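You operate a simulated robot arm through the tools that you are given. There is no shell and no other tool.

Carry out the task below with a simulated robot arm. There is one attempt and no reset: what you move stays moved.

JOB
Put things in order on the top of the white shelf unit. At the end: the clear glass from the top of the white shelf unit stands where the purple scoop stood; the blue travel cup stands where the blue palm brush stood; the orange round pad stands on top of the red flat grill; the blue palm brush stands where the clear glass stood; the purple scoop from the top of the white shelf unit stands where the orange round pad stood; whatever was shut is shut again. Leave all else as you found it, and nothing knocked over.
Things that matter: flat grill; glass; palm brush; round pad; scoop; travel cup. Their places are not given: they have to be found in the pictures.

It is judged by the outcome, as a careful person would: the job done as asked, and still so three seconds after it is handed in. It fails if anything else is knocked over, pushed out of place, dropped, spilled or broken.

ROBOT AND FRAMES
A 6-joint arm with a two-finger parallel gripper, fixed in place. Base frame: the origin is at the foot of the arm, x ahead of it, y to its left, z up; the work surface is at about z = 0.9. Readings come in m, degrees, newtons and seconds.
With the tool pointing down near the work surface it reaches from about 0.36 to 0.76 m from the base axis. Its first joint turns from -66.0 to 66.0 degrees. Payload 2.45 kg.
Tool frame: the origin (TCP) lies between the finger pads and is the grasp point; the fingertips stand 0.024 m ahead of it; z points along the fingers, y is the line along which they close. Largest opening 0.068 m; finger width 0.017, thickness 0.01; the body of the gripper, 0.04 by 0.07 m, starts 0.041 m behind the TCP.
Orientation is told as [roll, pitch, yaw] about the base's x, y, z axes, in that order, counted from this pose: with the fingers straight down and closing along the base's y, the tool's x points along the base's -x, its y along +y and its z along -z.

CONTROLS
- The arm moves only by the tool play_rows. Its argument "steps" is a list of rows, each a list of 7 numbers: the turn, a rotation vector about the tool's x, y, z in degrees, then the shift along the tool's x, y, z in m, then the finger opening in m, from 0 to 0.068. In form: [[ax, ay, az, tx, ty, tz, hand], ...]. A call has 1 to 20 rows; each row is the pose to reach, as a shift and turn from the pose commanded when the call began, along the tool's axes at that moment. Rows are played at 5 a second. More than 0.05 m and 8.6 degrees between two rows, or a gripper value outside its range, and nothing of the call is played. A pose out of reach is approached as far as the arm can. The call stops where the force on the tool passes 40 N (or 10 N more than at its start, if that is more) or the arm is blocked; 0.2 s more then pass. Each finger travels about 0.108 m/s and halts on what it meets, pressing with about 29 N; the grip force reading is that of the motor and also rises with nothing between the fingers. The clock runs only during rows and for 0.2 s after the last one: add rows that repeat a pose to give the fingers time. The reply holds the time, the measured pose of the TCP, the force on the tool along the base axes, the opening and the grip force, in the units named above and with some noise, with the torque about the TCP (base axes, N m) and any sound that the robot's microphone picked up.
- Cameras (640 x 400 px; columns grow to the right, rows downward): "scene" is fixed at [0.1776, 0.4379, 1.4475]; the picture's right is [-0.44, -0.90, 0.00], its down [-0.70, 0.34, -0.63] and it looks along [0.57, -0.28, -0.77] (base axes); focal length 278 px, centre (320, 200). "wrist" rides on the gripper at [0.084, 0.011, -0.075] in the tool frame; the picture's right is [-0.13, 0.99, 0.00], its down [-0.60, -0.08, -0.79] and it looks along [-0.79, -0.10, 0.61] (tool axes); focal length 251 px, centre (320, 200).
- camera(camera): a new picture of that camera. It takes no simulated time.
- locate(camera, pixels): for up to 12 pixels [column, row] of the newest picture of that camera ("zoom" is the newest enlarged one), the place [x, y, z] in the base frame of the surface seen there, good to about 0.003 m, but the place of the scene camera against the robot may be out by one fixed shift of up to 0.018 m in any direction. It takes no simulated time.
- close_up(camera, box): a new picture of the part [left, top, right, bottom] of that camera's present view, enlarged. It takes no simulated time.
- sign_off(): hands the job in; it is judged then, once.

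Open the gripper and draw the arm clear of the work before you hand the job in, unless the task says otherwise.

The tools are called after "Request:" as a command line: name --pt "numbers of a row" for each row, then --argument value for the rest, lists and objects as JSON in quotes. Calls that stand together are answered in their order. play_rows: Moves the arm, as the interface text tells. Its arguments: {"type":"object","properties":{"steps":{"type":"array"}},"required":["steps"]} The other tools are called the same way: camera (camera) takes a picture; locate (camera, pixels) gives the place of the surface under pixels of a picture; close_up (camera, box) takes an enlarged picture of a part of a camera's view; sign_off () hands the job in.

At the start:

```text
t: 0.0
tool_pos: [0.4067, 0.1819, 1.2066]
ee_rot: [0.0, 0.1, -0.1]
ft_force: [0.7, 0.7, 0.3]
ft_torque: [-0.05, -0.01, -0.02]
finger_gap: 0.0679
gripper_force: 0.1
```

scene: 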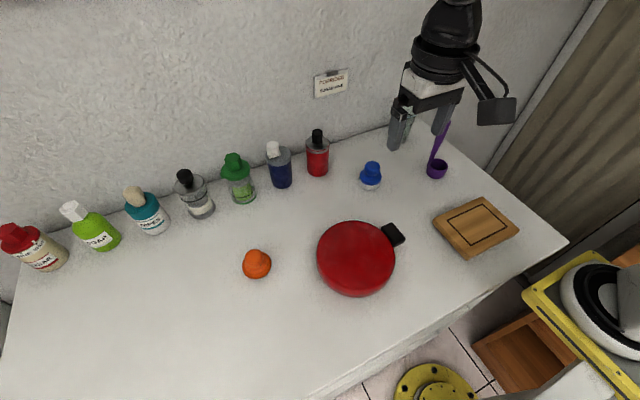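
wrist: 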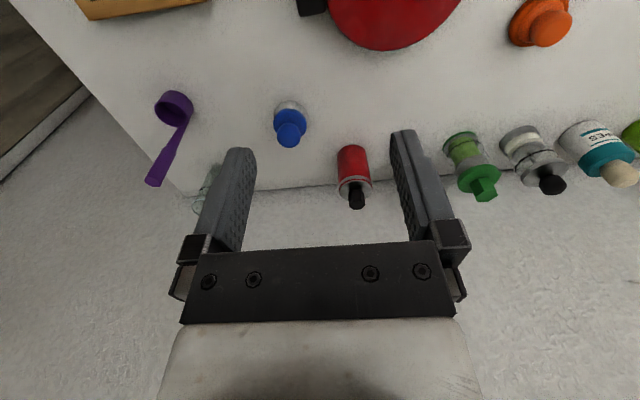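

The scene picture shows the purple scoop near (437,165), the blue brush near (370,175), the orange pad near (257,264) and the red grill near (356,258). I don't yet see the clear glass or the travel cup, so I take fresh close-ups to find them.

Request:
close_up --camera "scene" --box '[330, 80, 530, 205]'

Request:
close_up --camera "wrist" --box '[100, 60, 420, 260]'

Request:
close_up --camera "scene" --box '[400, 200, 640, 400]'

Request:
close_up --camera "scene" --box '[0, 120, 330, 320]'

```text
3.20 times, centred on (430, 142) of scene
```

zoom: 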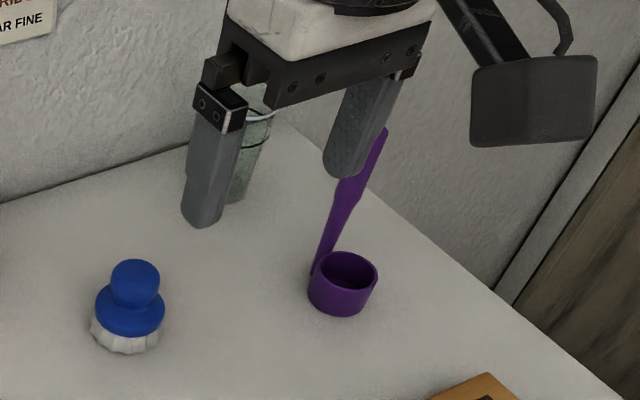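

```text
2.00 times, centred on (260, 160) of wrist
```

zoom: 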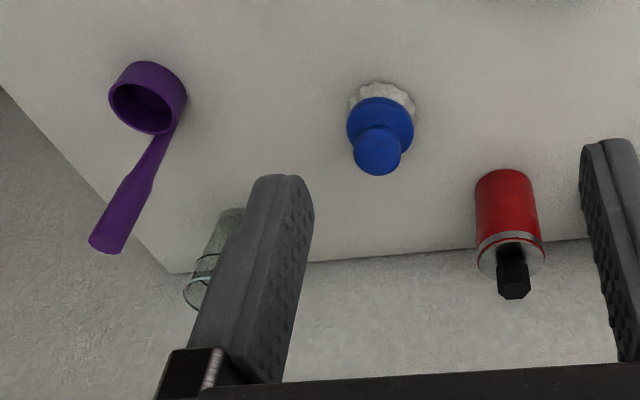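

```text
2.00 times, centred on (520, 300) of scene
```

zoom: 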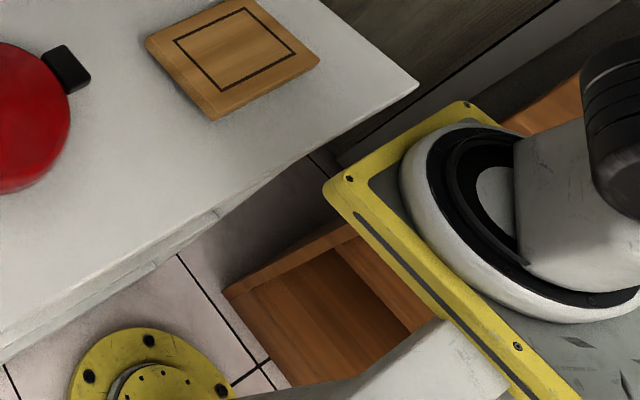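

```text
1.94 times, centred on (165, 220) of scene
```

zoom: 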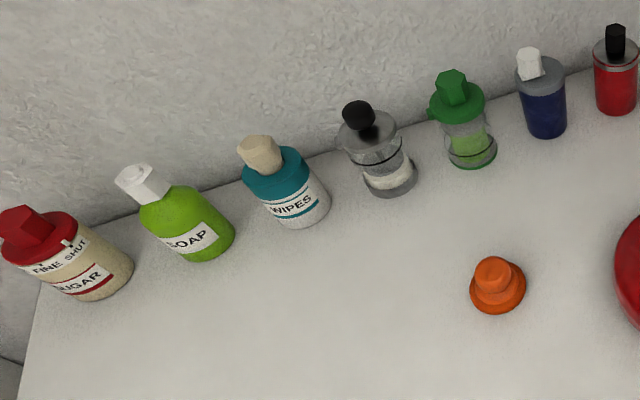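

The clear glass is behind the left finger, around zoom (250,150). I now look closely at the dark blue and red items near (280,165) and (317,153), and at the wall label near (330,83).

Request:
close_up --camera "scene" --box '[210, 110, 350, 210]'

Request:
close_up --camera "scene" --box '[300, 60, 364, 100]'

Request:
close_up --camera "wrist" --box '[400, 0, 640, 220]'

Request:
close_up --camera "scene" --box '[220, 200, 440, 340]'

```text
4.00 times, centred on (280, 160) of scene
```

zoom: 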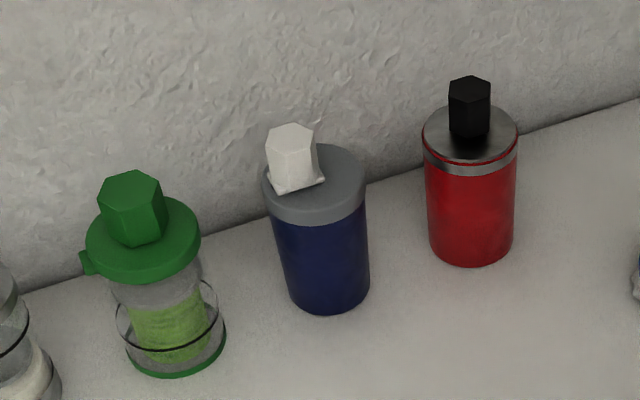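

```text
10.00 times, centred on (332, 80) of scene
```

zoom: 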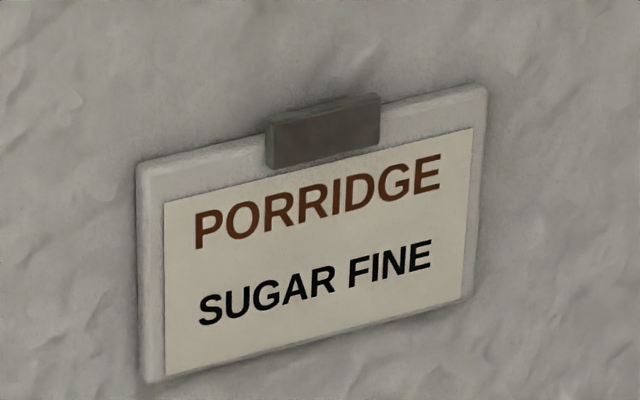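

```text
1.82 times, centred on (520, 110) of wrist
```

zoom: 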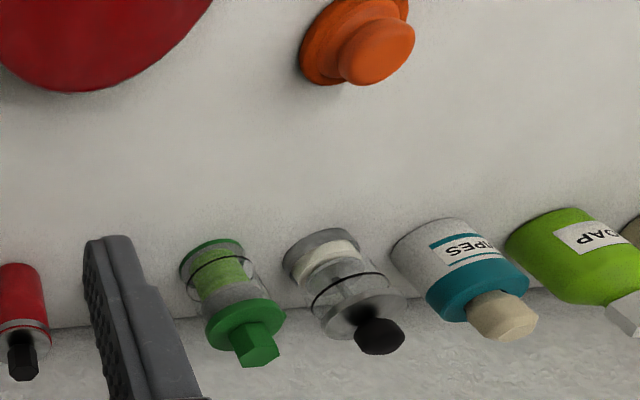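

```text
2.86 times, centred on (330, 270) of scene
```

zoom: 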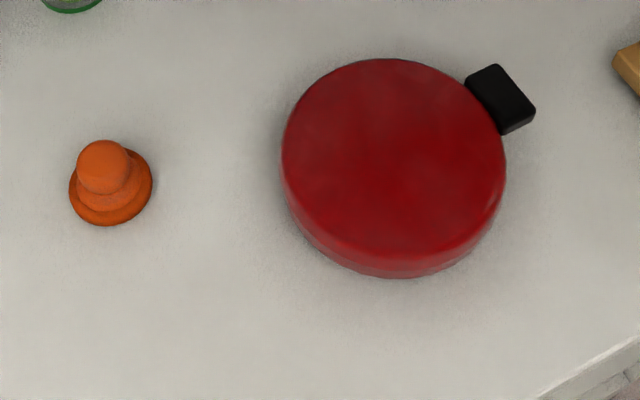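

The blue travel cup is the dark blue body with a grey lid at (280,165). I take fresh full pictures from both cameras so I can locate points and calibrate the scene camera against the wrist one.

Request:
camera --camera "scene"

Request:
camera --camera "wrist"

```text
taken
```

scene: 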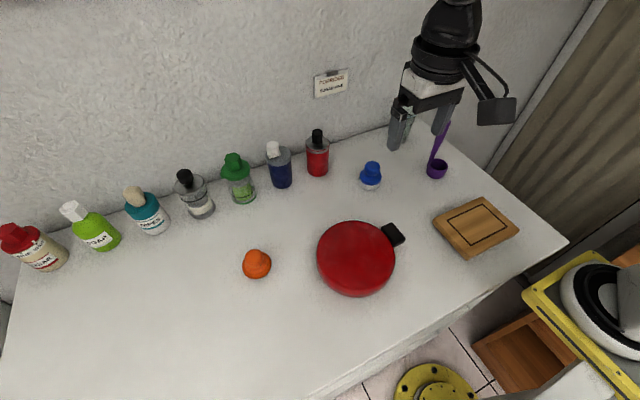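

```text
taken
```

wrist: 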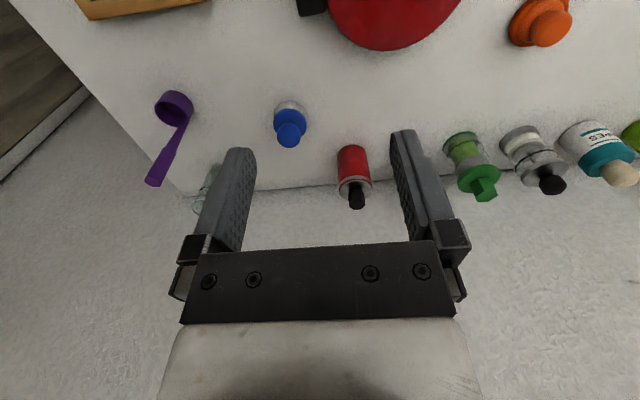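

Both pictures match the start. I locate the main items in the scene (pad, grill, brush, scoop, cup, board, table) and the same ones in the wrist picture.

Request:
locate --camera "scene" --pixels '[[256, 257], [356, 250], [371, 167], [437, 164], [448, 125], [280, 152], [318, 143], [393, 235], [475, 227], [420, 200], [256, 272], [404, 145]]'

Request:
locate --camera "wrist" --pixels '[[548, 30], [400, 20], [290, 134], [174, 100], [155, 181], [352, 160], [357, 200], [485, 188], [240, 80], [140, 8], [210, 182], [199, 205]]'

```text
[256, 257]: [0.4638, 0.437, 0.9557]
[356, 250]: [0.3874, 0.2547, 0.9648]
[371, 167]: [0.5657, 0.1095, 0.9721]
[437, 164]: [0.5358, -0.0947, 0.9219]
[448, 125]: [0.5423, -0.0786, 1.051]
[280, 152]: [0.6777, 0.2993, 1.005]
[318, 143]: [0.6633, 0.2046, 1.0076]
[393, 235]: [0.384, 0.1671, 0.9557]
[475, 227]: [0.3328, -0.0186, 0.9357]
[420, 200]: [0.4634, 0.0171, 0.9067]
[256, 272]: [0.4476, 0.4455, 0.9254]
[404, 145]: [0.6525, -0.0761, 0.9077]
```

```text
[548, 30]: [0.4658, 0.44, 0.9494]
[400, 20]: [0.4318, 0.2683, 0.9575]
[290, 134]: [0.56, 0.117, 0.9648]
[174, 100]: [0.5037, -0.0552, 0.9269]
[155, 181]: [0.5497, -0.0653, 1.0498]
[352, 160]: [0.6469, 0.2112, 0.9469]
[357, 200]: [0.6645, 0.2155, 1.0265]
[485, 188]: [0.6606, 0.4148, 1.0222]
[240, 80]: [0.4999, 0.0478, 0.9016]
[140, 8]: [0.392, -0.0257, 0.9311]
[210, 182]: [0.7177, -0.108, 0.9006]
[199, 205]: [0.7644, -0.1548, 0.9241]
```

Pad is near (0.465, 0.44), grill near (0.40, 0.26), and scene heights read about 5 mm higher than the wrist's. I move the arm up-left towards the pad for a better wrist view, which also uncovers the glass for the scene camera.

Request:
play_rows --pt "0 0 0 0.013 0.04 0.012 0.068" --pt "0 0 0 0.026 0.08 0.025 0.068" --pt "0 0 0 0.039 0.12 0.04 0.068" --pt "0 0 0 0.052 0.16 0.055 0.068" --pt "0 0 0 0.065 0.2 0.07 0.068" --pt "0 0 0 0.077 0.24 0.085 0.068" --pt "0 0 0 0.077 0.24 0.085 0.068"

Request:
camera --camera "wrist"

Request:
camera --camera "scene"

```text
t: 1.6
tool_pos: [0.3327, 0.423, 1.1198]
ee_rot: [0.0, 0.1, 0.0]
ft_force: [-0.8, -0.4, 0.1]
ft_torque: [0.04, -0.01, 0.0]
finger_gap: 0.0679
gripper_force: 0.0
```

```text
taken
```

wrist: 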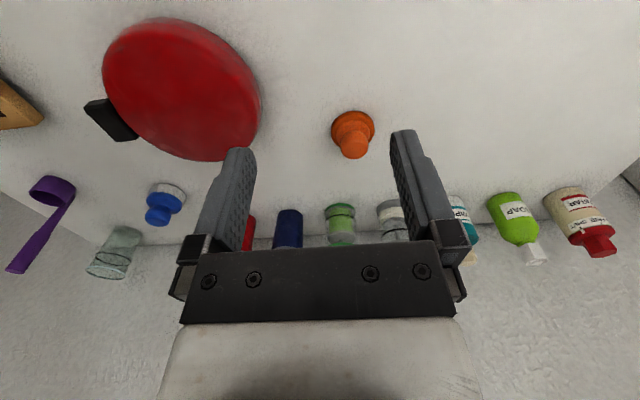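

```text
taken
```

scene: 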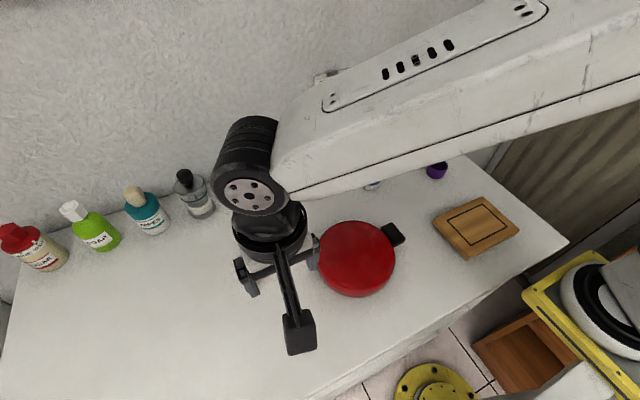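

The wrist now shows the pad at (353,133), grill centre near (182,90), glass at (117,252), brush at (163,203), scoop at (50,200) and cup at (288,228). I locate several of these and enlarge the pad.

Request:
locate --camera "wrist" --pixels '[[354, 146], [353, 116], [335, 130], [373, 130], [180, 88], [112, 60], [255, 110], [180, 20], [112, 120], [166, 205], [120, 232], [288, 212]]'

Request:
close_up --camera "wrist" --box '[300, 90, 410, 180]'

Request:
close_up --camera "wrist" --box '[0, 150, 210, 300]'

```text
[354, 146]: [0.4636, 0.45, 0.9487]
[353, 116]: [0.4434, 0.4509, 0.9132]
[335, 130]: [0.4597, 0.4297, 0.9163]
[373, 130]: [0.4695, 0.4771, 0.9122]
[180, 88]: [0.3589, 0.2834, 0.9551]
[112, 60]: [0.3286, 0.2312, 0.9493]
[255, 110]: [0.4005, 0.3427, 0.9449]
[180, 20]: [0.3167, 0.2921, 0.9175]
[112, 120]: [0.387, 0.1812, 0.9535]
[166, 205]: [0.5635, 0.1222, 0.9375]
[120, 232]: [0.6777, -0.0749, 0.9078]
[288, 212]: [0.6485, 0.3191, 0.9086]
```

```text
4.44 times, centred on (355, 135) of wrist
```

zoom: 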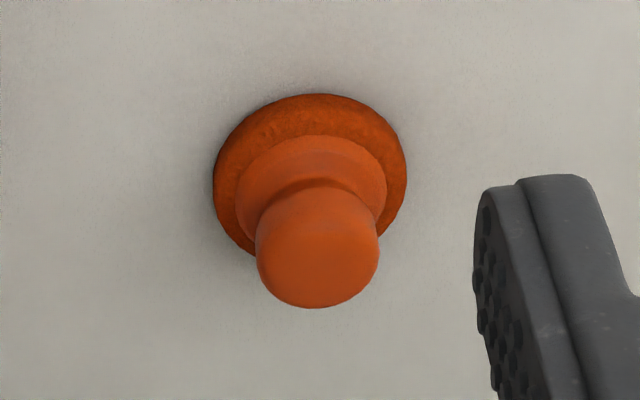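

```text
2.67 times, centred on (105, 225) of wrist
```

zoom: 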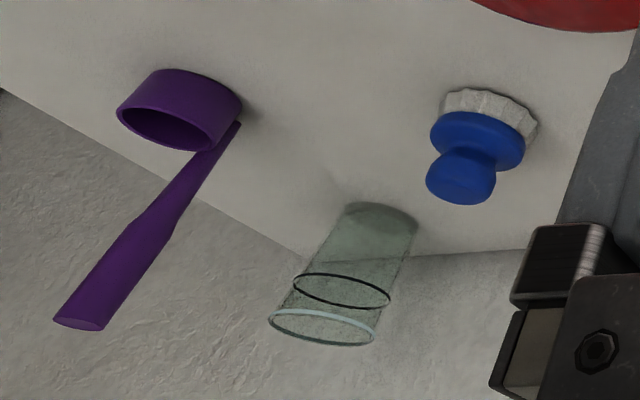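

The pad's knob is clear in the enlarged view, and the scoop stands with its handle rising from the cup rim. I re-enlarge the pad and locate its knob and flange edges for exact centring.

Request:
close_up --camera "wrist" --box '[300, 90, 410, 180]'

Request:
locate --camera "zoom" --pixels '[[318, 265], [318, 300], [265, 265], [372, 265], [318, 225], [310, 150], [310, 110], [220, 190], [398, 190], [270, 190], [310, 98]]'

```text
4.44 times, centred on (355, 135) of wrist
```

zoom: 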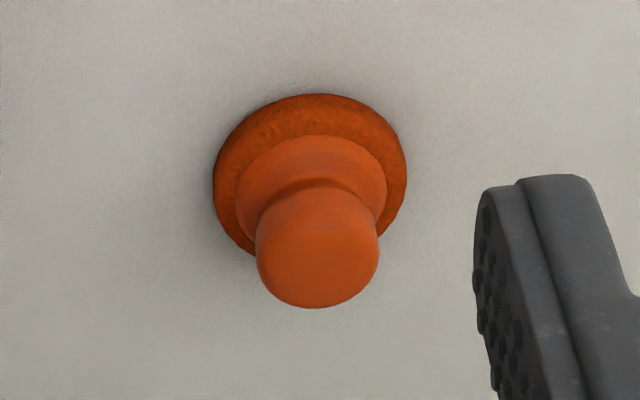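

```text
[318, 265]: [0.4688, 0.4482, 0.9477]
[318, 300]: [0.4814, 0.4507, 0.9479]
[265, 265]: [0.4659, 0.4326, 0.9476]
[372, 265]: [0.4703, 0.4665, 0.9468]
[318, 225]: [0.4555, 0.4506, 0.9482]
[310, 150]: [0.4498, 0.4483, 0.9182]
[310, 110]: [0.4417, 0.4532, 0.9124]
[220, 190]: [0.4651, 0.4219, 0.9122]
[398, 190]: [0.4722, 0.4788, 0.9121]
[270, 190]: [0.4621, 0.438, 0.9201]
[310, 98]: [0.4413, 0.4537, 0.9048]
```

The knob is centred at about (0.468, 0.450) with its top at z 0.948 and about 0.034 m wide; the flange is about 0.058 m wide. Now I enlarge the grill to find its top centre.

Request:
close_up --camera "wrist" --box '[80, 0, 290, 170]'

Request:
locate --camera "zoom" --pixels '[[90, 100], [85, 180], [130, 270], [200, 350], [300, 430], [430, 470], [530, 380], [525, 250], [470, 170], [400, 110], [300, 75], [200, 65]]'

```text
2.35 times, centred on (185, 85) of wrist
```

zoom: 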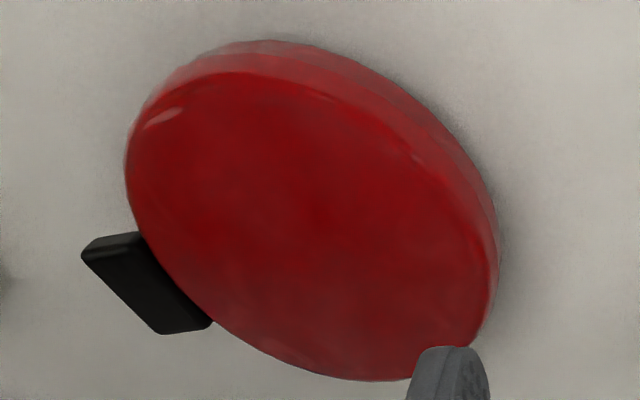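

```text
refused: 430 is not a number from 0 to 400
```

The grill's top face fills zoom (130..495, 60..380), with the black handle at (150,285). I locate points just inside its rim.

Request:
locate --camera "zoom" --pixels '[[172, 95], [138, 150], [150, 220], [200, 290], [270, 342], [350, 370], [400, 372], [482, 285], [465, 210], [400, 145], [330, 102], [310, 220]]'

```text
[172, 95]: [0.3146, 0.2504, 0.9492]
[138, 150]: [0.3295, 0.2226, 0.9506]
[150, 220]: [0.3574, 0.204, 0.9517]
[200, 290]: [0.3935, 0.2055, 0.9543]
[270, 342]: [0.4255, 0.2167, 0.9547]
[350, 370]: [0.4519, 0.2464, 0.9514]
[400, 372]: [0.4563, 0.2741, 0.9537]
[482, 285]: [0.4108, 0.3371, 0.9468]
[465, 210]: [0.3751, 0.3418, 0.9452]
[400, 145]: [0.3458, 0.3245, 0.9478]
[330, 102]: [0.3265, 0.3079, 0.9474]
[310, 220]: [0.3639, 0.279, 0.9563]
```

Fitting the rim gives the grill centre near (0.385, 0.272) with its top at about z 0.955. I move above the pad's knob at (0.468, 0.450), staying at z 1.02, then check alignment.

Request:
play_rows --pt "0 0 0 -0.035 0.007 0.02 0.068" --pt "0 0 0 -0.07 0.014 0.045 0.068" --pt "0 0 0 -0.105 0.021 0.07 0.068" --pt "0 0 0 -0.136 0.027 0.1 0.068" --pt "0 0 0 -0.136 0.027 0.1 0.068" --pt "0 0 0 -0.136 0.027 0.1 0.068"

Request:
camera --camera "wrist"

Request:
camera --camera "scene"

```text
t: 3.0
tool_pos: [0.4678, 0.4496, 1.0225]
ee_rot: [0.0, 0.1, -0.1]
ft_force: [0.1, 0.1, 0.1]
ft_torque: [-0.01, 0.02, -0.03]
finger_gap: 0.0679
gripper_force: 0.0
```

```text
taken
```

wrist: 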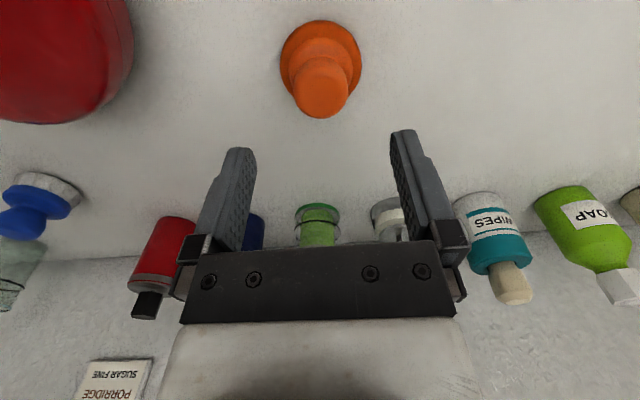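

```text
taken
```

scene: 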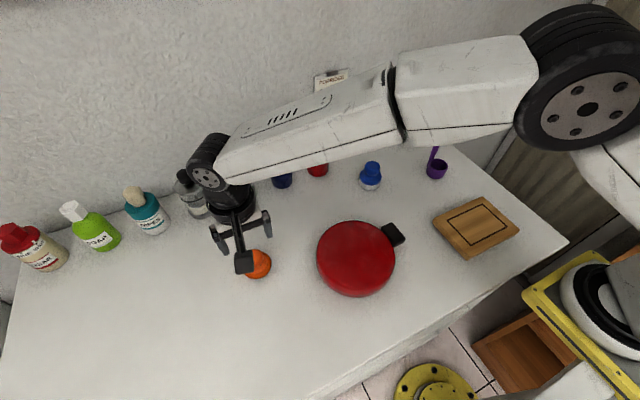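

The knob top appears at about (320,95), which is where a point directly under the TCP should project. I confirm by locating it and then go down.

Request:
locate --camera "wrist" --pixels '[[320, 95], [297, 95], [345, 95], [320, 64], [320, 114], [320, 40], [284, 62], [358, 62]]'

```text
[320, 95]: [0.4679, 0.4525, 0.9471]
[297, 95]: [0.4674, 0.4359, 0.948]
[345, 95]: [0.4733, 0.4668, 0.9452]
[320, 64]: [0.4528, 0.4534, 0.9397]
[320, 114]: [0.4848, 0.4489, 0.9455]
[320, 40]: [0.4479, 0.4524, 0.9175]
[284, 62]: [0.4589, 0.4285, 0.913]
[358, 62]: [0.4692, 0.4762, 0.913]
```

The knob centre reads (0.469, 0.451), within 2 mm of the TCP. I descend 0.074 m to TCP z about 0.948 and close on the knob.

Request:
play_rows --pt "0 0 0 0 0.0005 0.03 0.068" --pt "0 0 0 0 0.001 0.055 0.068" --pt "0 0 0 0 0.001 0.07 0.068" --pt "0 0 0 0 0.001 0.0745 0.068" --pt "0 0 0 0 0.001 0.0745 0.068" --pt "0 0 0 0 0.001 0.0745 0.04" --pt "0 0 0 0 0.001 0.0745 0.025" --pt "0 0 0 0 0.001 0.0745 0.02" --pt "0 0 0 0 0.001 0.0745 0.02"

```text
t: 5.0
tool_pos: [0.466, 0.451, 0.9476]
ee_rot: [0.0, 0.1, -0.1]
ft_force: [0.1, 0.5, -0.2]
ft_torque: [0.0, 0.02, -0.02]
finger_gap: 0.0335
gripper_force: 29.1
```

Gripped at 0.0335 m with 29 N. I lift 0.10 m, then check that the pad came along.

Request:
play_rows --pt "0 0 0 0 0 -0.02 0.02" --pt "0 0 0 0 0 -0.05 0.02" --pt "0 0 0 0 0 -0.08 0.02" --pt "0 0 0 0 0 -0.1 0.02" --pt "0 0 0 0 0 -0.1 0.02"

Request:
camera --camera "wrist"

```text
t: 6.2
tool_pos: [0.466, 0.449, 1.0471]
ee_rot: [-0.1, 0.1, -0.1]
ft_force: [0.8, -0.8, -0.1]
ft_torque: [0.03, 0.03, 0.0]
finger_gap: 0.0331
gripper_force: 28.6
```

```text
taken
```

wrist: 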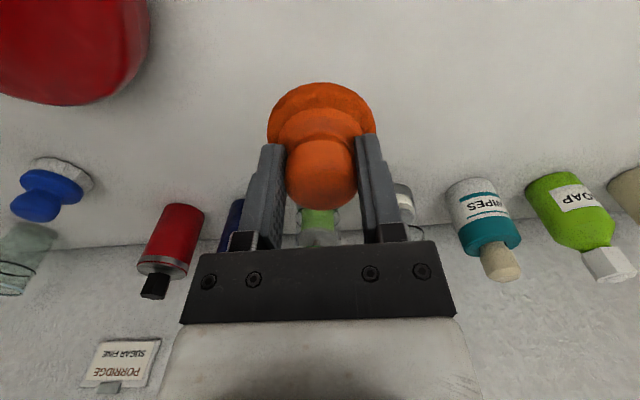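

The pad is held upright between the fingers. I carry it over the grill centre (0.385, 0.272) at z 1.047 and then look again.

Request:
play_rows --pt "0 0 0 0.015 -0.033 0 0.02" --pt "0 0 0 0.033 -0.07 0 0.02" --pt "0 0 0 0.05 -0.107 0 0.02" --pt "0 0 0 0.067 -0.145 0 0.02" --pt "0 0 0 0.083 -0.179 0 0.02" --pt "0 0 0 0.083 -0.179 0 0.02" --pt "0 0 0 0.083 -0.179 0 0.02"

Request:
camera --camera "wrist"

Request:
camera --camera "scene"

```text
t: 7.8
tool_pos: [0.3812, 0.2703, 1.0467]
ee_rot: [0.0, 0.1, -0.1]
ft_force: [0.1, 0.8, -0.2]
ft_torque: [-0.03, 0.0, 0.03]
finger_gap: 0.0331
gripper_force: 28.8
```

```text
taken
```

wrist: 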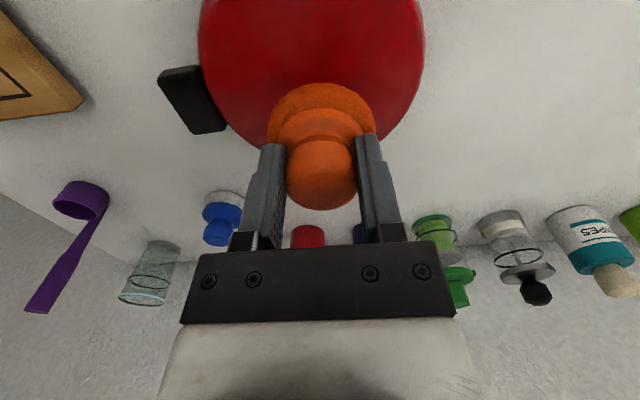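

```text
taken
```

scene: 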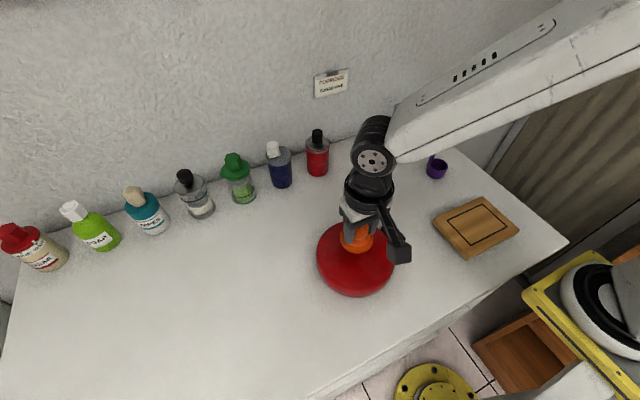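

The pad hangs over the grill. I locate rim points of the grill in this wrist view to confirm the centre before lowering.

Request:
locate --camera "wrist" --pixels '[[203, 40], [420, 40], [208, 75], [416, 75], [235, 122], [398, 112], [310, 10], [300, 60], [340, 60], [255, 138]]'

```text
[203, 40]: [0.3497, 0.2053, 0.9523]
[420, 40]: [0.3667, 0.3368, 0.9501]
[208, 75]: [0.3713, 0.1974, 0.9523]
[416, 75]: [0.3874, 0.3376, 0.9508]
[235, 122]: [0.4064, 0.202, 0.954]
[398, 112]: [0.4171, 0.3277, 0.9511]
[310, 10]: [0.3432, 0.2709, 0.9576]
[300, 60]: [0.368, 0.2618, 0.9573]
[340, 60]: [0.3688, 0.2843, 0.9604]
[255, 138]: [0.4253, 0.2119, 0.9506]
```

The grill centre refines to about (0.382, 0.269) with top at about 0.957, so the pad is within a few mm. I lower to just above expected contact (TCP z about 1.006).

Request:
play_rows --pt "0 0 0 0 -0.002 0.015 0.02" --pt "0 0 0 0 -0.002 0.03 0.02" --pt "0 0 0 0 -0.002 0.037 0.02" --pt "0 0 0 0 -0.002 0.04 0.02" --pt "0 0 0 0 -0.002 0.04 0.02"

```text
t: 9.0
tool_pos: [0.3829, 0.2694, 1.0066]
ee_rot: [0.1, 0.1, -0.1]
ft_force: [0.3, 0.4, -0.1]
ft_torque: [0.0, 0.01, 0.02]
finger_gap: 0.0333
gripper_force: 29.0
```

No contact force yet at z 1.0066. I lower a further couple of millimetres in small steps and watch the force.

Request:
play_rows --pt "0 0 0 0 0 0.001 0.02" --pt "0 0 0 0 0 0.002 0.02" --pt "0 0 0 0 0 0.002 0.02"

Request:
close_up --camera "scene" --box '[300, 190, 420, 300]'

```text
t: 9.8
tool_pos: [0.3838, 0.2685, 1.0047]
ee_rot: [0.0, 0.2, -0.1]
ft_force: [-0.7, -0.1, -0.2]
ft_torque: [-0.02, 0.01, 0.0]
finger_gap: 0.033
gripper_force: 29.0
```

```text
3.64 times, centred on (360, 245) of scene
```

zoom: 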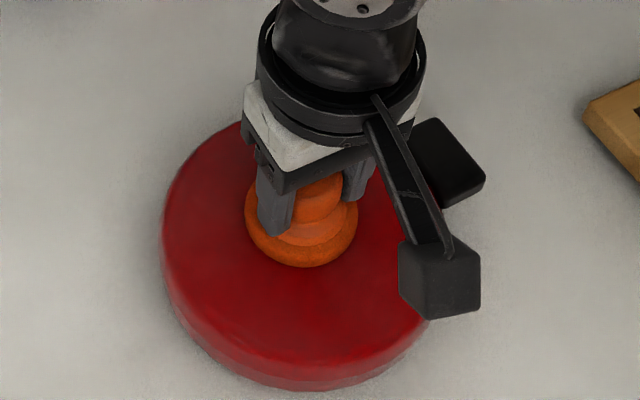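

The pad is nearly touching, central on the grill, with no contact force yet. I continue down in 1 mm steps.

Request:
play_rows --pt "0 0 0 0 0 0.001 0.02" --pt "0 0 0 0 0 0.002 0.02" --pt "0 0 0 0 0 0.002 0.02"

```text
t: 10.6
tool_pos: [0.3816, 0.2695, 1.0038]
ee_rot: [0.0, -0.1, 0.0]
ft_force: [-1.0, -3.3, 20.5]
ft_torque: [-0.22, 0.1, 0.11]
finger_gap: 0.0331
gripper_force: 28.7
```

Contact: 20 N upward. I back off 1 mm to relieve the press, open the fingers, and rise.

Request:
play_rows --pt "0 0 0 0 0 -0.001 0.02" --pt "0 0 0 0 0 -0.001 0.02" --pt "0 0 0 0 0 -0.001 0.045" --pt "0 0 0 0 0 -0.001 0.06" --pt "0 0 0 0 0 -0.001 0.06" --pt "0 0 0 0 0 -0.02 0.06" --pt "0 0 0 0 0 -0.05 0.06" --pt "0 0 0 0 0 -0.09 0.06" --pt "0 0 0 0 0 -0.12 0.06" --pt "0 0 0 0 0 -0.12 0.06"

Request:
camera --camera "wrist"

Request:
camera --camera "scene"

```text
t: 12.8
tool_pos: [0.3849, 0.2674, 1.1236]
ee_rot: [0.0, 0.2, -0.1]
ft_force: [0.2, 0.0, -0.7]
ft_torque: [0.0, 0.01, 0.02]
finger_gap: 0.0602
gripper_force: 0.0
```

```text
taken
```

wrist: 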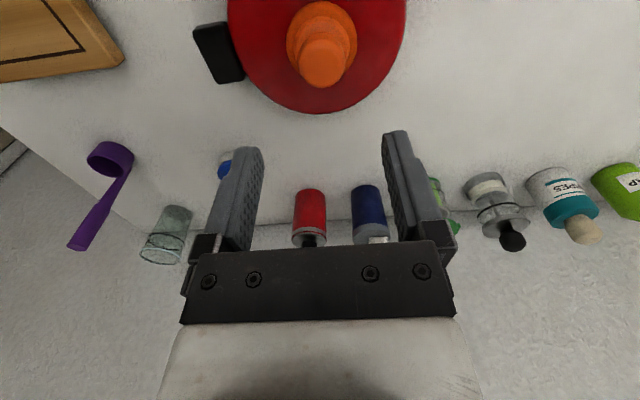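

```text
taken
```

scene: 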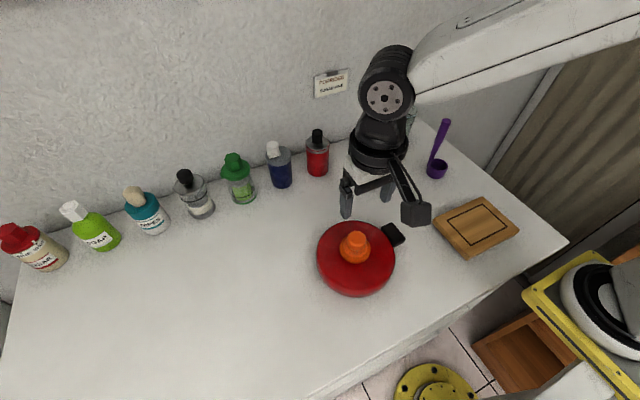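

The pad stands centred on the grill. Next is the scoop: I move right to about (0.37, -0.06, 1.12) for a straight view of it and of the glass.

Request:
play_rows --pt "0 0 0 0.002 -0.045 0 0.068" --pt "0 0 0 0.004 -0.09 0 0.068" --pt "0 0 0 0.006 -0.135 0 0.068" --pt "0 0 0 0.008 -0.18 0 0.068" --pt "0 0 0 0.01 -0.225 0 0.068" --pt "0 0 0 0.013 -0.27 0 0.068" --pt "0 0 0 0.015 -0.31 0 0.068" --pt "0 0 0 0.015 -0.33 0 0.068" --pt "0 0 0 0.015 -0.33 0 0.068"

Request:
camera --camera "wrist"

Request:
camera --camera "scene"

```text
t: 14.8
tool_pos: [0.367, -0.0614, 1.1218]
ee_rot: [0.0, 0.2, 0.0]
ft_force: [0.5, 0.0, -0.1]
ft_torque: [-0.01, 0.0, -0.02]
finger_gap: 0.0684
gripper_force: 0.1
```

```text
taken
```

wrist: 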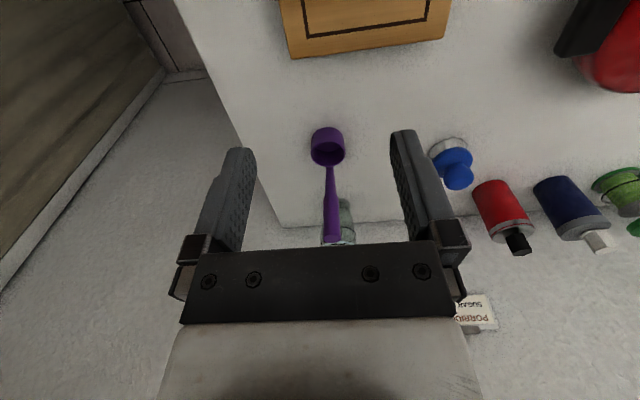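

```text
taken
```

scene: 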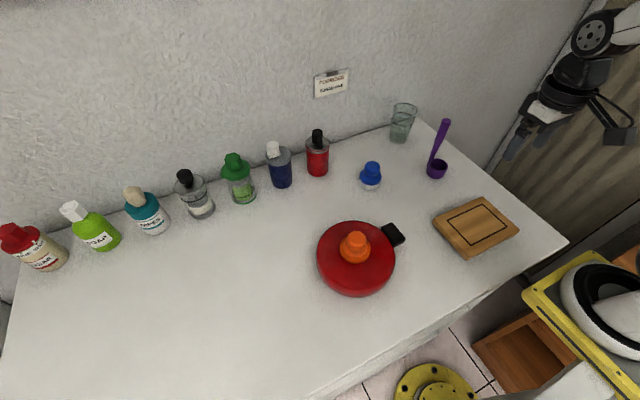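

The scoop is at wrist (328,150) with its handle running towards the wall, and the glass is now fully visible in the scene at (403,122). I enlarge both.

Request:
close_up --camera "wrist" --box '[270, 110, 398, 260]'

Request:
close_up --camera "scene" --box '[345, 85, 473, 205]'

```text
2.67 times, centred on (334, 185) of wrist
```

zoom: 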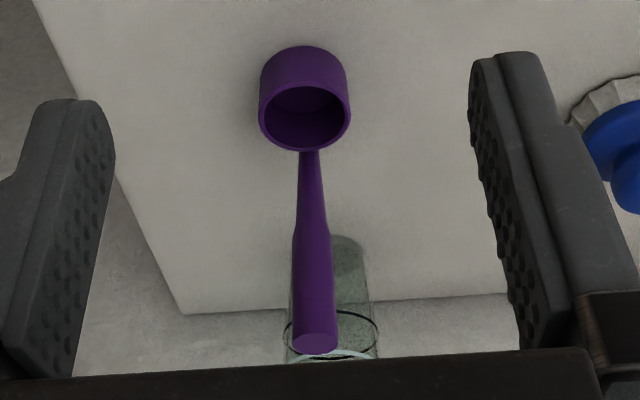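

```text
3.33 times, centred on (409, 145) of scene
```

zoom: 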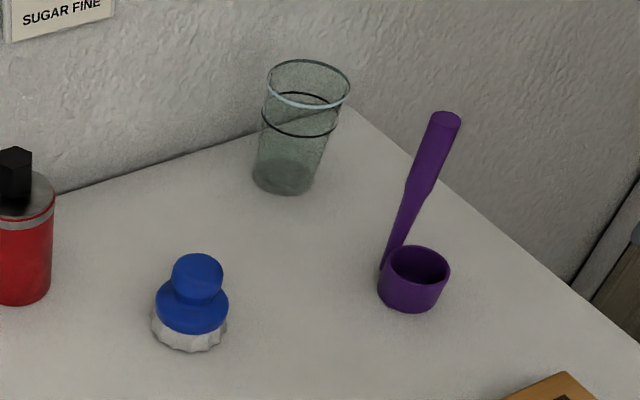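

The glass is a tapered tumbler near the back corner. I re-enlarge the wrist view to locate scoop cup rim, bottom and handle points.

Request:
close_up --camera "wrist" --box '[270, 110, 398, 190]'

Request:
locate --camera "wrist" --pixels '[[327, 142], [314, 152], [342, 152], [328, 166], [327, 131], [328, 152], [329, 175], [331, 190], [331, 210], [331, 238], [344, 205], [347, 232]]'

```text
5.00 times, centred on (334, 150) of wrist
```

zoom: 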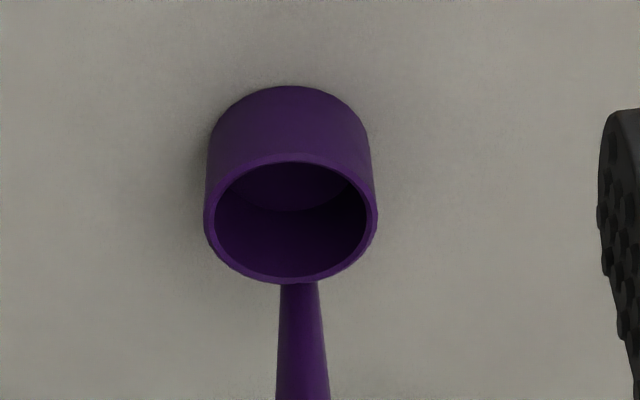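

```text
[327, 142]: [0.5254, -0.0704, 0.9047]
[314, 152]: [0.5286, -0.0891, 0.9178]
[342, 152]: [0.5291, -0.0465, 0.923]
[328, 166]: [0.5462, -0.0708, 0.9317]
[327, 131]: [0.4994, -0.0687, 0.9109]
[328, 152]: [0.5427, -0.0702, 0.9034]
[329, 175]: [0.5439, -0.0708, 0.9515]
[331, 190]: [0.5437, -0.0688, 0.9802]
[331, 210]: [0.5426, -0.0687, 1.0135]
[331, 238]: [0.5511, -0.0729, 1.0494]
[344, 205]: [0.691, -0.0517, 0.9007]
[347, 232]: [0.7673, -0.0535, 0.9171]
```

The scoop's cup is centred at about (0.523, -0.069) with its handle rising nearly vertically at (0.549, -0.071) to z 1.05. I move over the handle at z 1.12 with the fingers open, then check alignment.

Request:
play_rows --pt "0 0 0 -0.045 -0.002 0 0.05" --pt "0 0 0 -0.09 -0.005 0 0.05" --pt "0 0 0 -0.135 -0.008 0 0.05" --pt "0 0 0 -0.175 -0.0095 0 0.05" --pt "0 0 0 -0.181 -0.0095 0 0.05" --pt "0 0 0 -0.181 -0.0095 0 0.05"

Request:
camera --camera "wrist"

Request:
close_up --camera "scene" --box '[345, 65, 505, 205]'

```text
t: 16.2
tool_pos: [0.5488, -0.0703, 1.1233]
ee_rot: [0.1, 0.3, -0.1]
ft_force: [-0.5, -0.6, -0.1]
ft_torque: [0.02, -0.03, -0.03]
finger_gap: 0.0498
gripper_force: 0.1
```

```text
taken
```

wrist: 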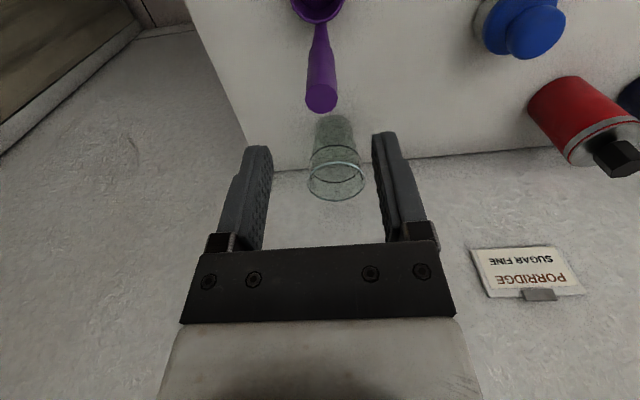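

```text
2.86 times, centred on (425, 135) of scene
```

zoom: 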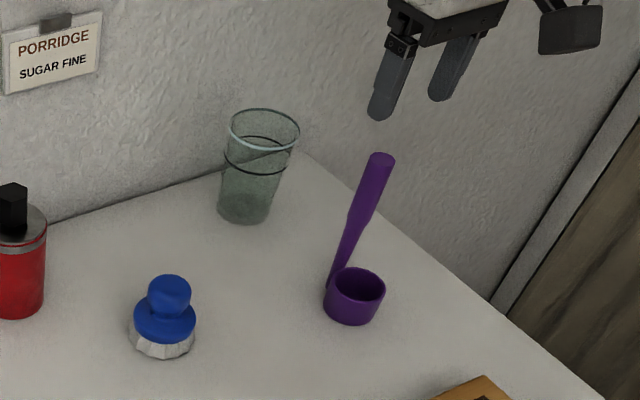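

The handle's top end shows at wrist (321,97), which is where a point straight under the TCP should be. I locate it and the glass rim points too, since the glass is now well seen.

Request:
locate --camera "wrist" --pixels '[[321, 97], [308, 95], [335, 95], [321, 110], [321, 86], [318, 40], [336, 163], [308, 182], [366, 182], [336, 199], [352, 125], [335, 118]]'

```text
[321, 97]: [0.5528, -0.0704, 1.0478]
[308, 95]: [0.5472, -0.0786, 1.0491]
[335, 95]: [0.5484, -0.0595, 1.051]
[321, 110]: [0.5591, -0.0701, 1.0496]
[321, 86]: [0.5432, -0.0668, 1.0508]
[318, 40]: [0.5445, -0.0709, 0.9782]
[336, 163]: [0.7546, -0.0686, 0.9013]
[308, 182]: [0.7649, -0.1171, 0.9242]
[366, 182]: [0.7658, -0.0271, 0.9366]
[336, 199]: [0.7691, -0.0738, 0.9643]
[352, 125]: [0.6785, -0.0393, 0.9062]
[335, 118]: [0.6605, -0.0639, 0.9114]
```

Handle top is at (0.551, -0.0695, 1.050), about 0.02 m wide. I nudge 2 mm forward, descend to TCP z 1.02 and close on the handle.

Request:
play_rows --pt "0 0 0 -0.002 0.0005 0.035 0.05" --pt "0 0 0 -0.002 0.0005 0.07 0.05" --pt "0 0 0 -0.002 0.0005 0.095 0.05" --pt "0 0 0 -0.002 0.0005 0.103 0.05" --pt "0 0 0 -0.002 0.0005 0.103 0.05" --pt "0 0 0 -0.002 0.0005 0.103 0.03" --pt "0 0 0 -0.002 0.0005 0.103 0.01" --pt "0 0 0 -0.002 0.0005 0.103 0.005" --pt "0 0 0 -0.002 0.0005 0.103 0.005"

Request:
camera --camera "wrist"

```text
t: 18.2
tool_pos: [0.5509, -0.0701, 1.0195]
ee_rot: [0.1, 0.0, -0.2]
ft_force: [0.2, -0.1, 0.8]
ft_torque: [-0.01, -0.01, -0.02]
finger_gap: 0.0208
gripper_force: 29.0
```

```text
taken
```

wrist: 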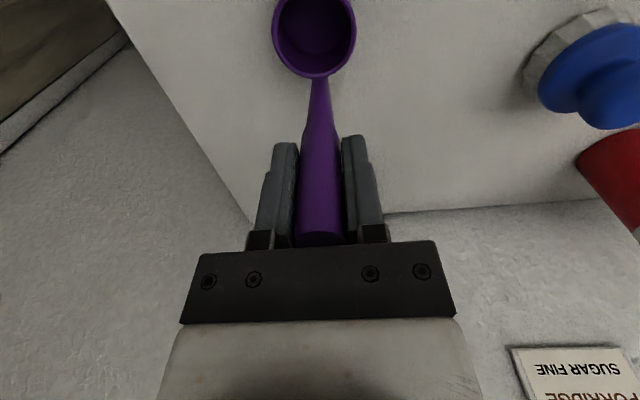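

The handle is gripped at 0.0208 m. Before lifting, I locate the cup once more in this view to fix exactly where the scoop stood.

Request:
locate --camera "wrist" --pixels '[[315, 30], [276, 30], [353, 30], [315, 74], [315, 8], [318, 90], [319, 130], [287, 55], [343, 58]]'

```text
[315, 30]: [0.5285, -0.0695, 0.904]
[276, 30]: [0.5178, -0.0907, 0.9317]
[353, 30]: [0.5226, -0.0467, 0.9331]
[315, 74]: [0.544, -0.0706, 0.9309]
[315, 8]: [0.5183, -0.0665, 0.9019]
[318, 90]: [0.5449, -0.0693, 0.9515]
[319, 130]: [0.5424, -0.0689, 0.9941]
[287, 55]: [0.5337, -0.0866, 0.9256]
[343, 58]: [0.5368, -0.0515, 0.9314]
```

Scoop cup centre is (0.5225, -0.069). I lift it slowly by 0.11 m.

Request:
play_rows --pt "0 0 0 0 0 -0.01 0.005" --pt "0 0 0 0 0 -0.03 0.005" --pt "0 0 0 0 0 -0.06 0.005" --pt "0 0 0 0 0 -0.09 0.005" --pt "0 0 0 0 0 -0.11 0.005" --pt "0 0 0 0 0 -0.11 0.005"

Request:
camera --camera "wrist"

Request:
camera --camera "scene"

```text
t: 19.6
tool_pos: [0.5521, -0.0689, 1.1286]
ee_rot: [0.0, 0.2, -0.2]
ft_force: [0.8, -1.3, -0.6]
ft_torque: [-0.06, 0.0, 0.01]
finger_gap: 0.0205
gripper_force: 29.2
```

```text
taken
```

wrist: 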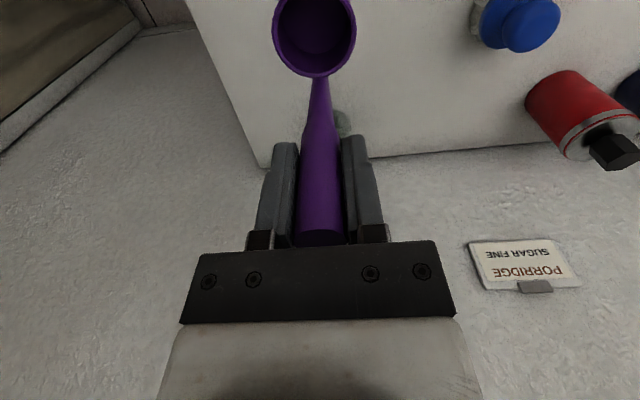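

```text
taken
```

scene: 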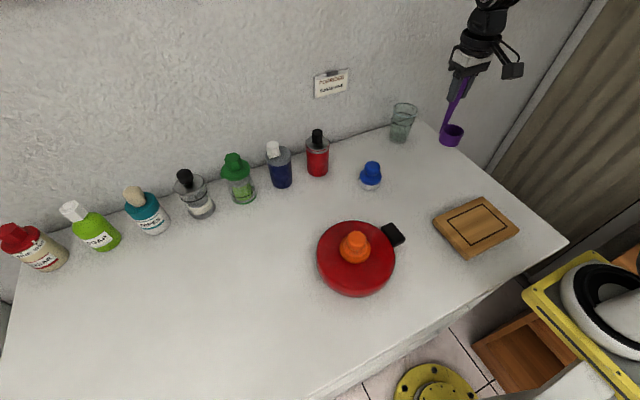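

The scoop hangs level and firmly in the grip. I carry it at this height over to the pad's old spot, shifting -0.0535 m in x and +0.519 m in y.

Request:
play_rows --pt "0 0 0 0.002 0.02 0 0.005" --pt "0 0 0 0.006 0.06 0 0.005" --pt "0 0 0 0.011 0.105 0 0.005" --pt "0 0 0 0.0155 0.15 0 0.005" --pt "0 0 0 0.02 0.195 0 0.005" --pt "0 0 0 0.0247 0.24 0 0.005" --pt "0 0 0 0.0294 0.285 0 0.005" --pt "0 0 0 0.034 0.33 0 0.005" --pt "0 0 0 0.0386 0.375 0 0.005" --pt "0 0 0 0.0433 0.42 0 0.005" --pt "0 0 0 0.0479 0.465 0 0.005" --pt "0 0 0 0.0515 0.5 0 0.005" --pt "0 0 0 0.0535 0.519 0 0.005" --pt "0 0 0 0.0535 0.519 0 0.005" --pt "0 0 0 0.0535 0.519 0 0.005"

Request:
camera --camera "wrist"

Request:
camera --camera "scene"

```text
t: 22.8
tool_pos: [0.4974, 0.4492, 1.1296]
ee_rot: [0.0, 0.2, -0.2]
ft_force: [-0.8, 0.0, -0.4]
ft_torque: [-0.01, -0.02, -0.04]
finger_gap: 0.0209
gripper_force: 28.4
```

```text
taken
```

wrist: 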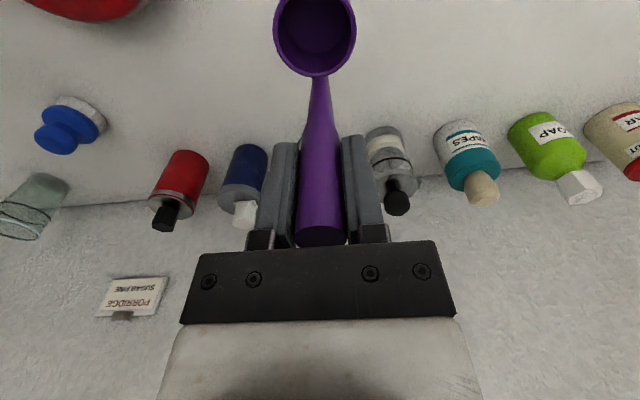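

```text
taken
```

scene: 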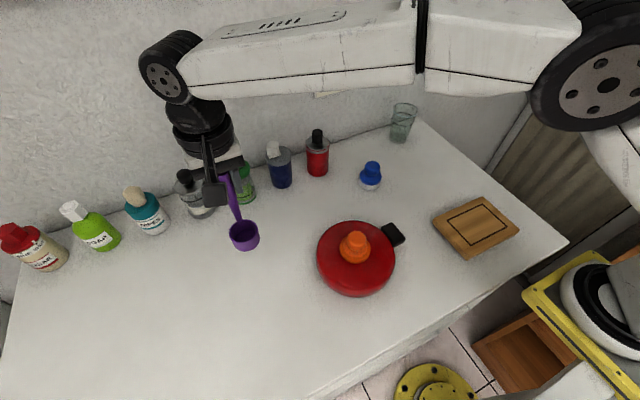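

The scoop is over the old pad spot with free space around it. I lower 0.106 m, to just above the table.

Request:
play_rows --pt "0 0 0 0 0 0.03 0.005" --pt "0 0 0 0 0 0.06 0.005" --pt "0 0 0 0 0 0.085 0.005" --pt "0 0 0 0 0 0.1 0.005" --pt "0 0 0 0 0 0.106 0.005" --pt "0 0 0 0 0 0.106 0.005"

Request:
play_rows --pt "0 0 0 0 0 0.001 0.005" --pt "0 0 0 0 0 0.002 0.005" --pt "0 0 0 0 0 0.003 0.005" --pt "0 0 0 0 0 0.003 0.005"

```text
t: 24.2
tool_pos: [0.4971, 0.4494, 1.0235]
ee_rot: [0.0, 0.1, 0.0]
ft_force: [0.0, -0.5, 1.8]
ft_torque: [-0.08, -0.05, 0.01]
finger_gap: 0.021
gripper_force: 28.7
```

```text
t: 25.2
tool_pos: [0.4973, 0.4495, 1.0217]
ee_rot: [0.1, 0.0, -0.1]
ft_force: [-2.4, -3.6, 17.1]
ft_torque: [-0.44, 0.57, 0.01]
finger_gap: 0.0211
gripper_force: 29.6
```

Contact with 17 N. I back off 2 mm to relieve the push and then look before releasing.

Request:
play_rows --pt "0 0 0 0 0 -0.001 0.005" --pt "0 0 0 0 0 -0.0015 0.005" --pt "0 0 0 0 0 -0.0015 0.005"

Request:
close_up --camera "scene" --box '[170, 150, 330, 300]'

Request:
camera --camera "wrist"

```text
t: 26.0
tool_pos: [0.4979, 0.4494, 1.0217]
ee_rot: [0.2, 0.1, -0.2]
ft_force: [1.2, 2.3, 8.2]
ft_torque: [0.28, -0.01, -0.01]
finger_gap: 0.0209
gripper_force: 29.1
```

```text
2.67 times, centred on (250, 225) of scene
```

zoom: 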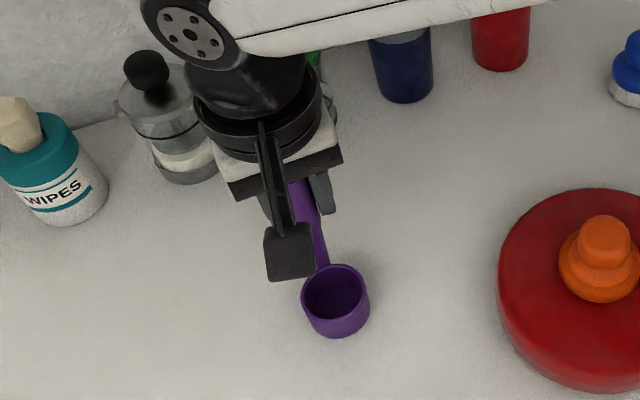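

```text
taken
```

wrist: 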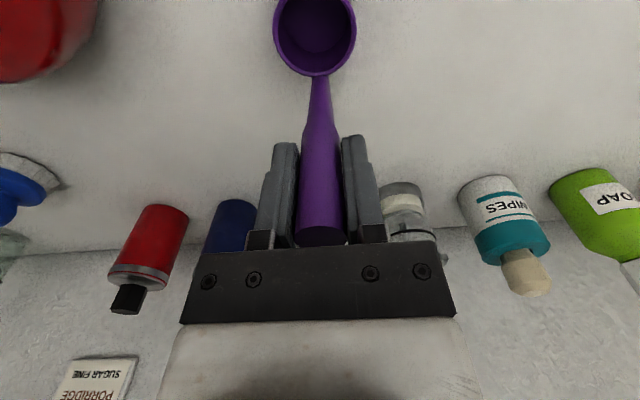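

The scoop rests flat on the table with light contact. I open the fingers evenly and rise straight up 0.11 m.

Request:
play_rows --pt "0 0 0 0 0 -0.0005 0.015" --pt "0 0 0 0 0 -0.0005 0.03" --pt "0 0 0 0 0 -0.0005 0.05" --pt "0 0 0 0 0 -0.0005 0.05" --pt "0 0 0 0 0 -0.02 0.05" --pt "0 0 0 0 0 -0.05 0.05" --pt "0 0 0 0 0 -0.09 0.05" --pt "0 0 0 0 0 -0.12 0.05" --pt "0 0 0 0 0 -0.12 0.05"

Request:
camera --camera "wrist"

Request:
camera --camera "scene"

```text
t: 28.0
tool_pos: [0.4973, 0.4491, 1.1427]
ee_rot: [0.0, 0.2, -0.1]
ft_force: [0.3, 0.0, -0.5]
ft_torque: [-0.04, 0.03, 0.02]
finger_gap: 0.0501
gripper_force: 0.0
```

```text
taken
```

wrist: 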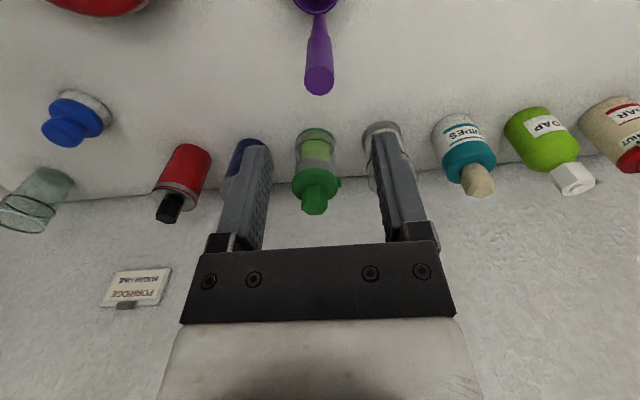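

```text
taken
```

scene: 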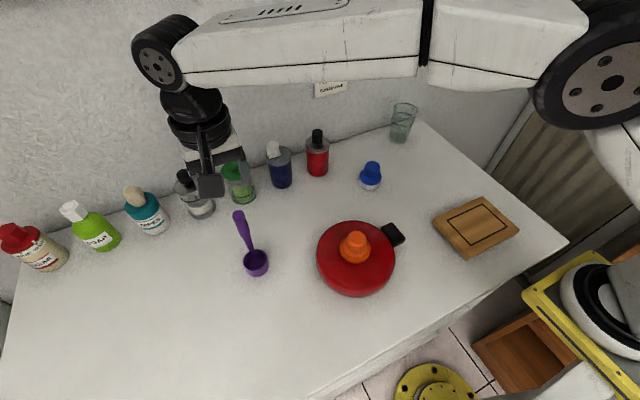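

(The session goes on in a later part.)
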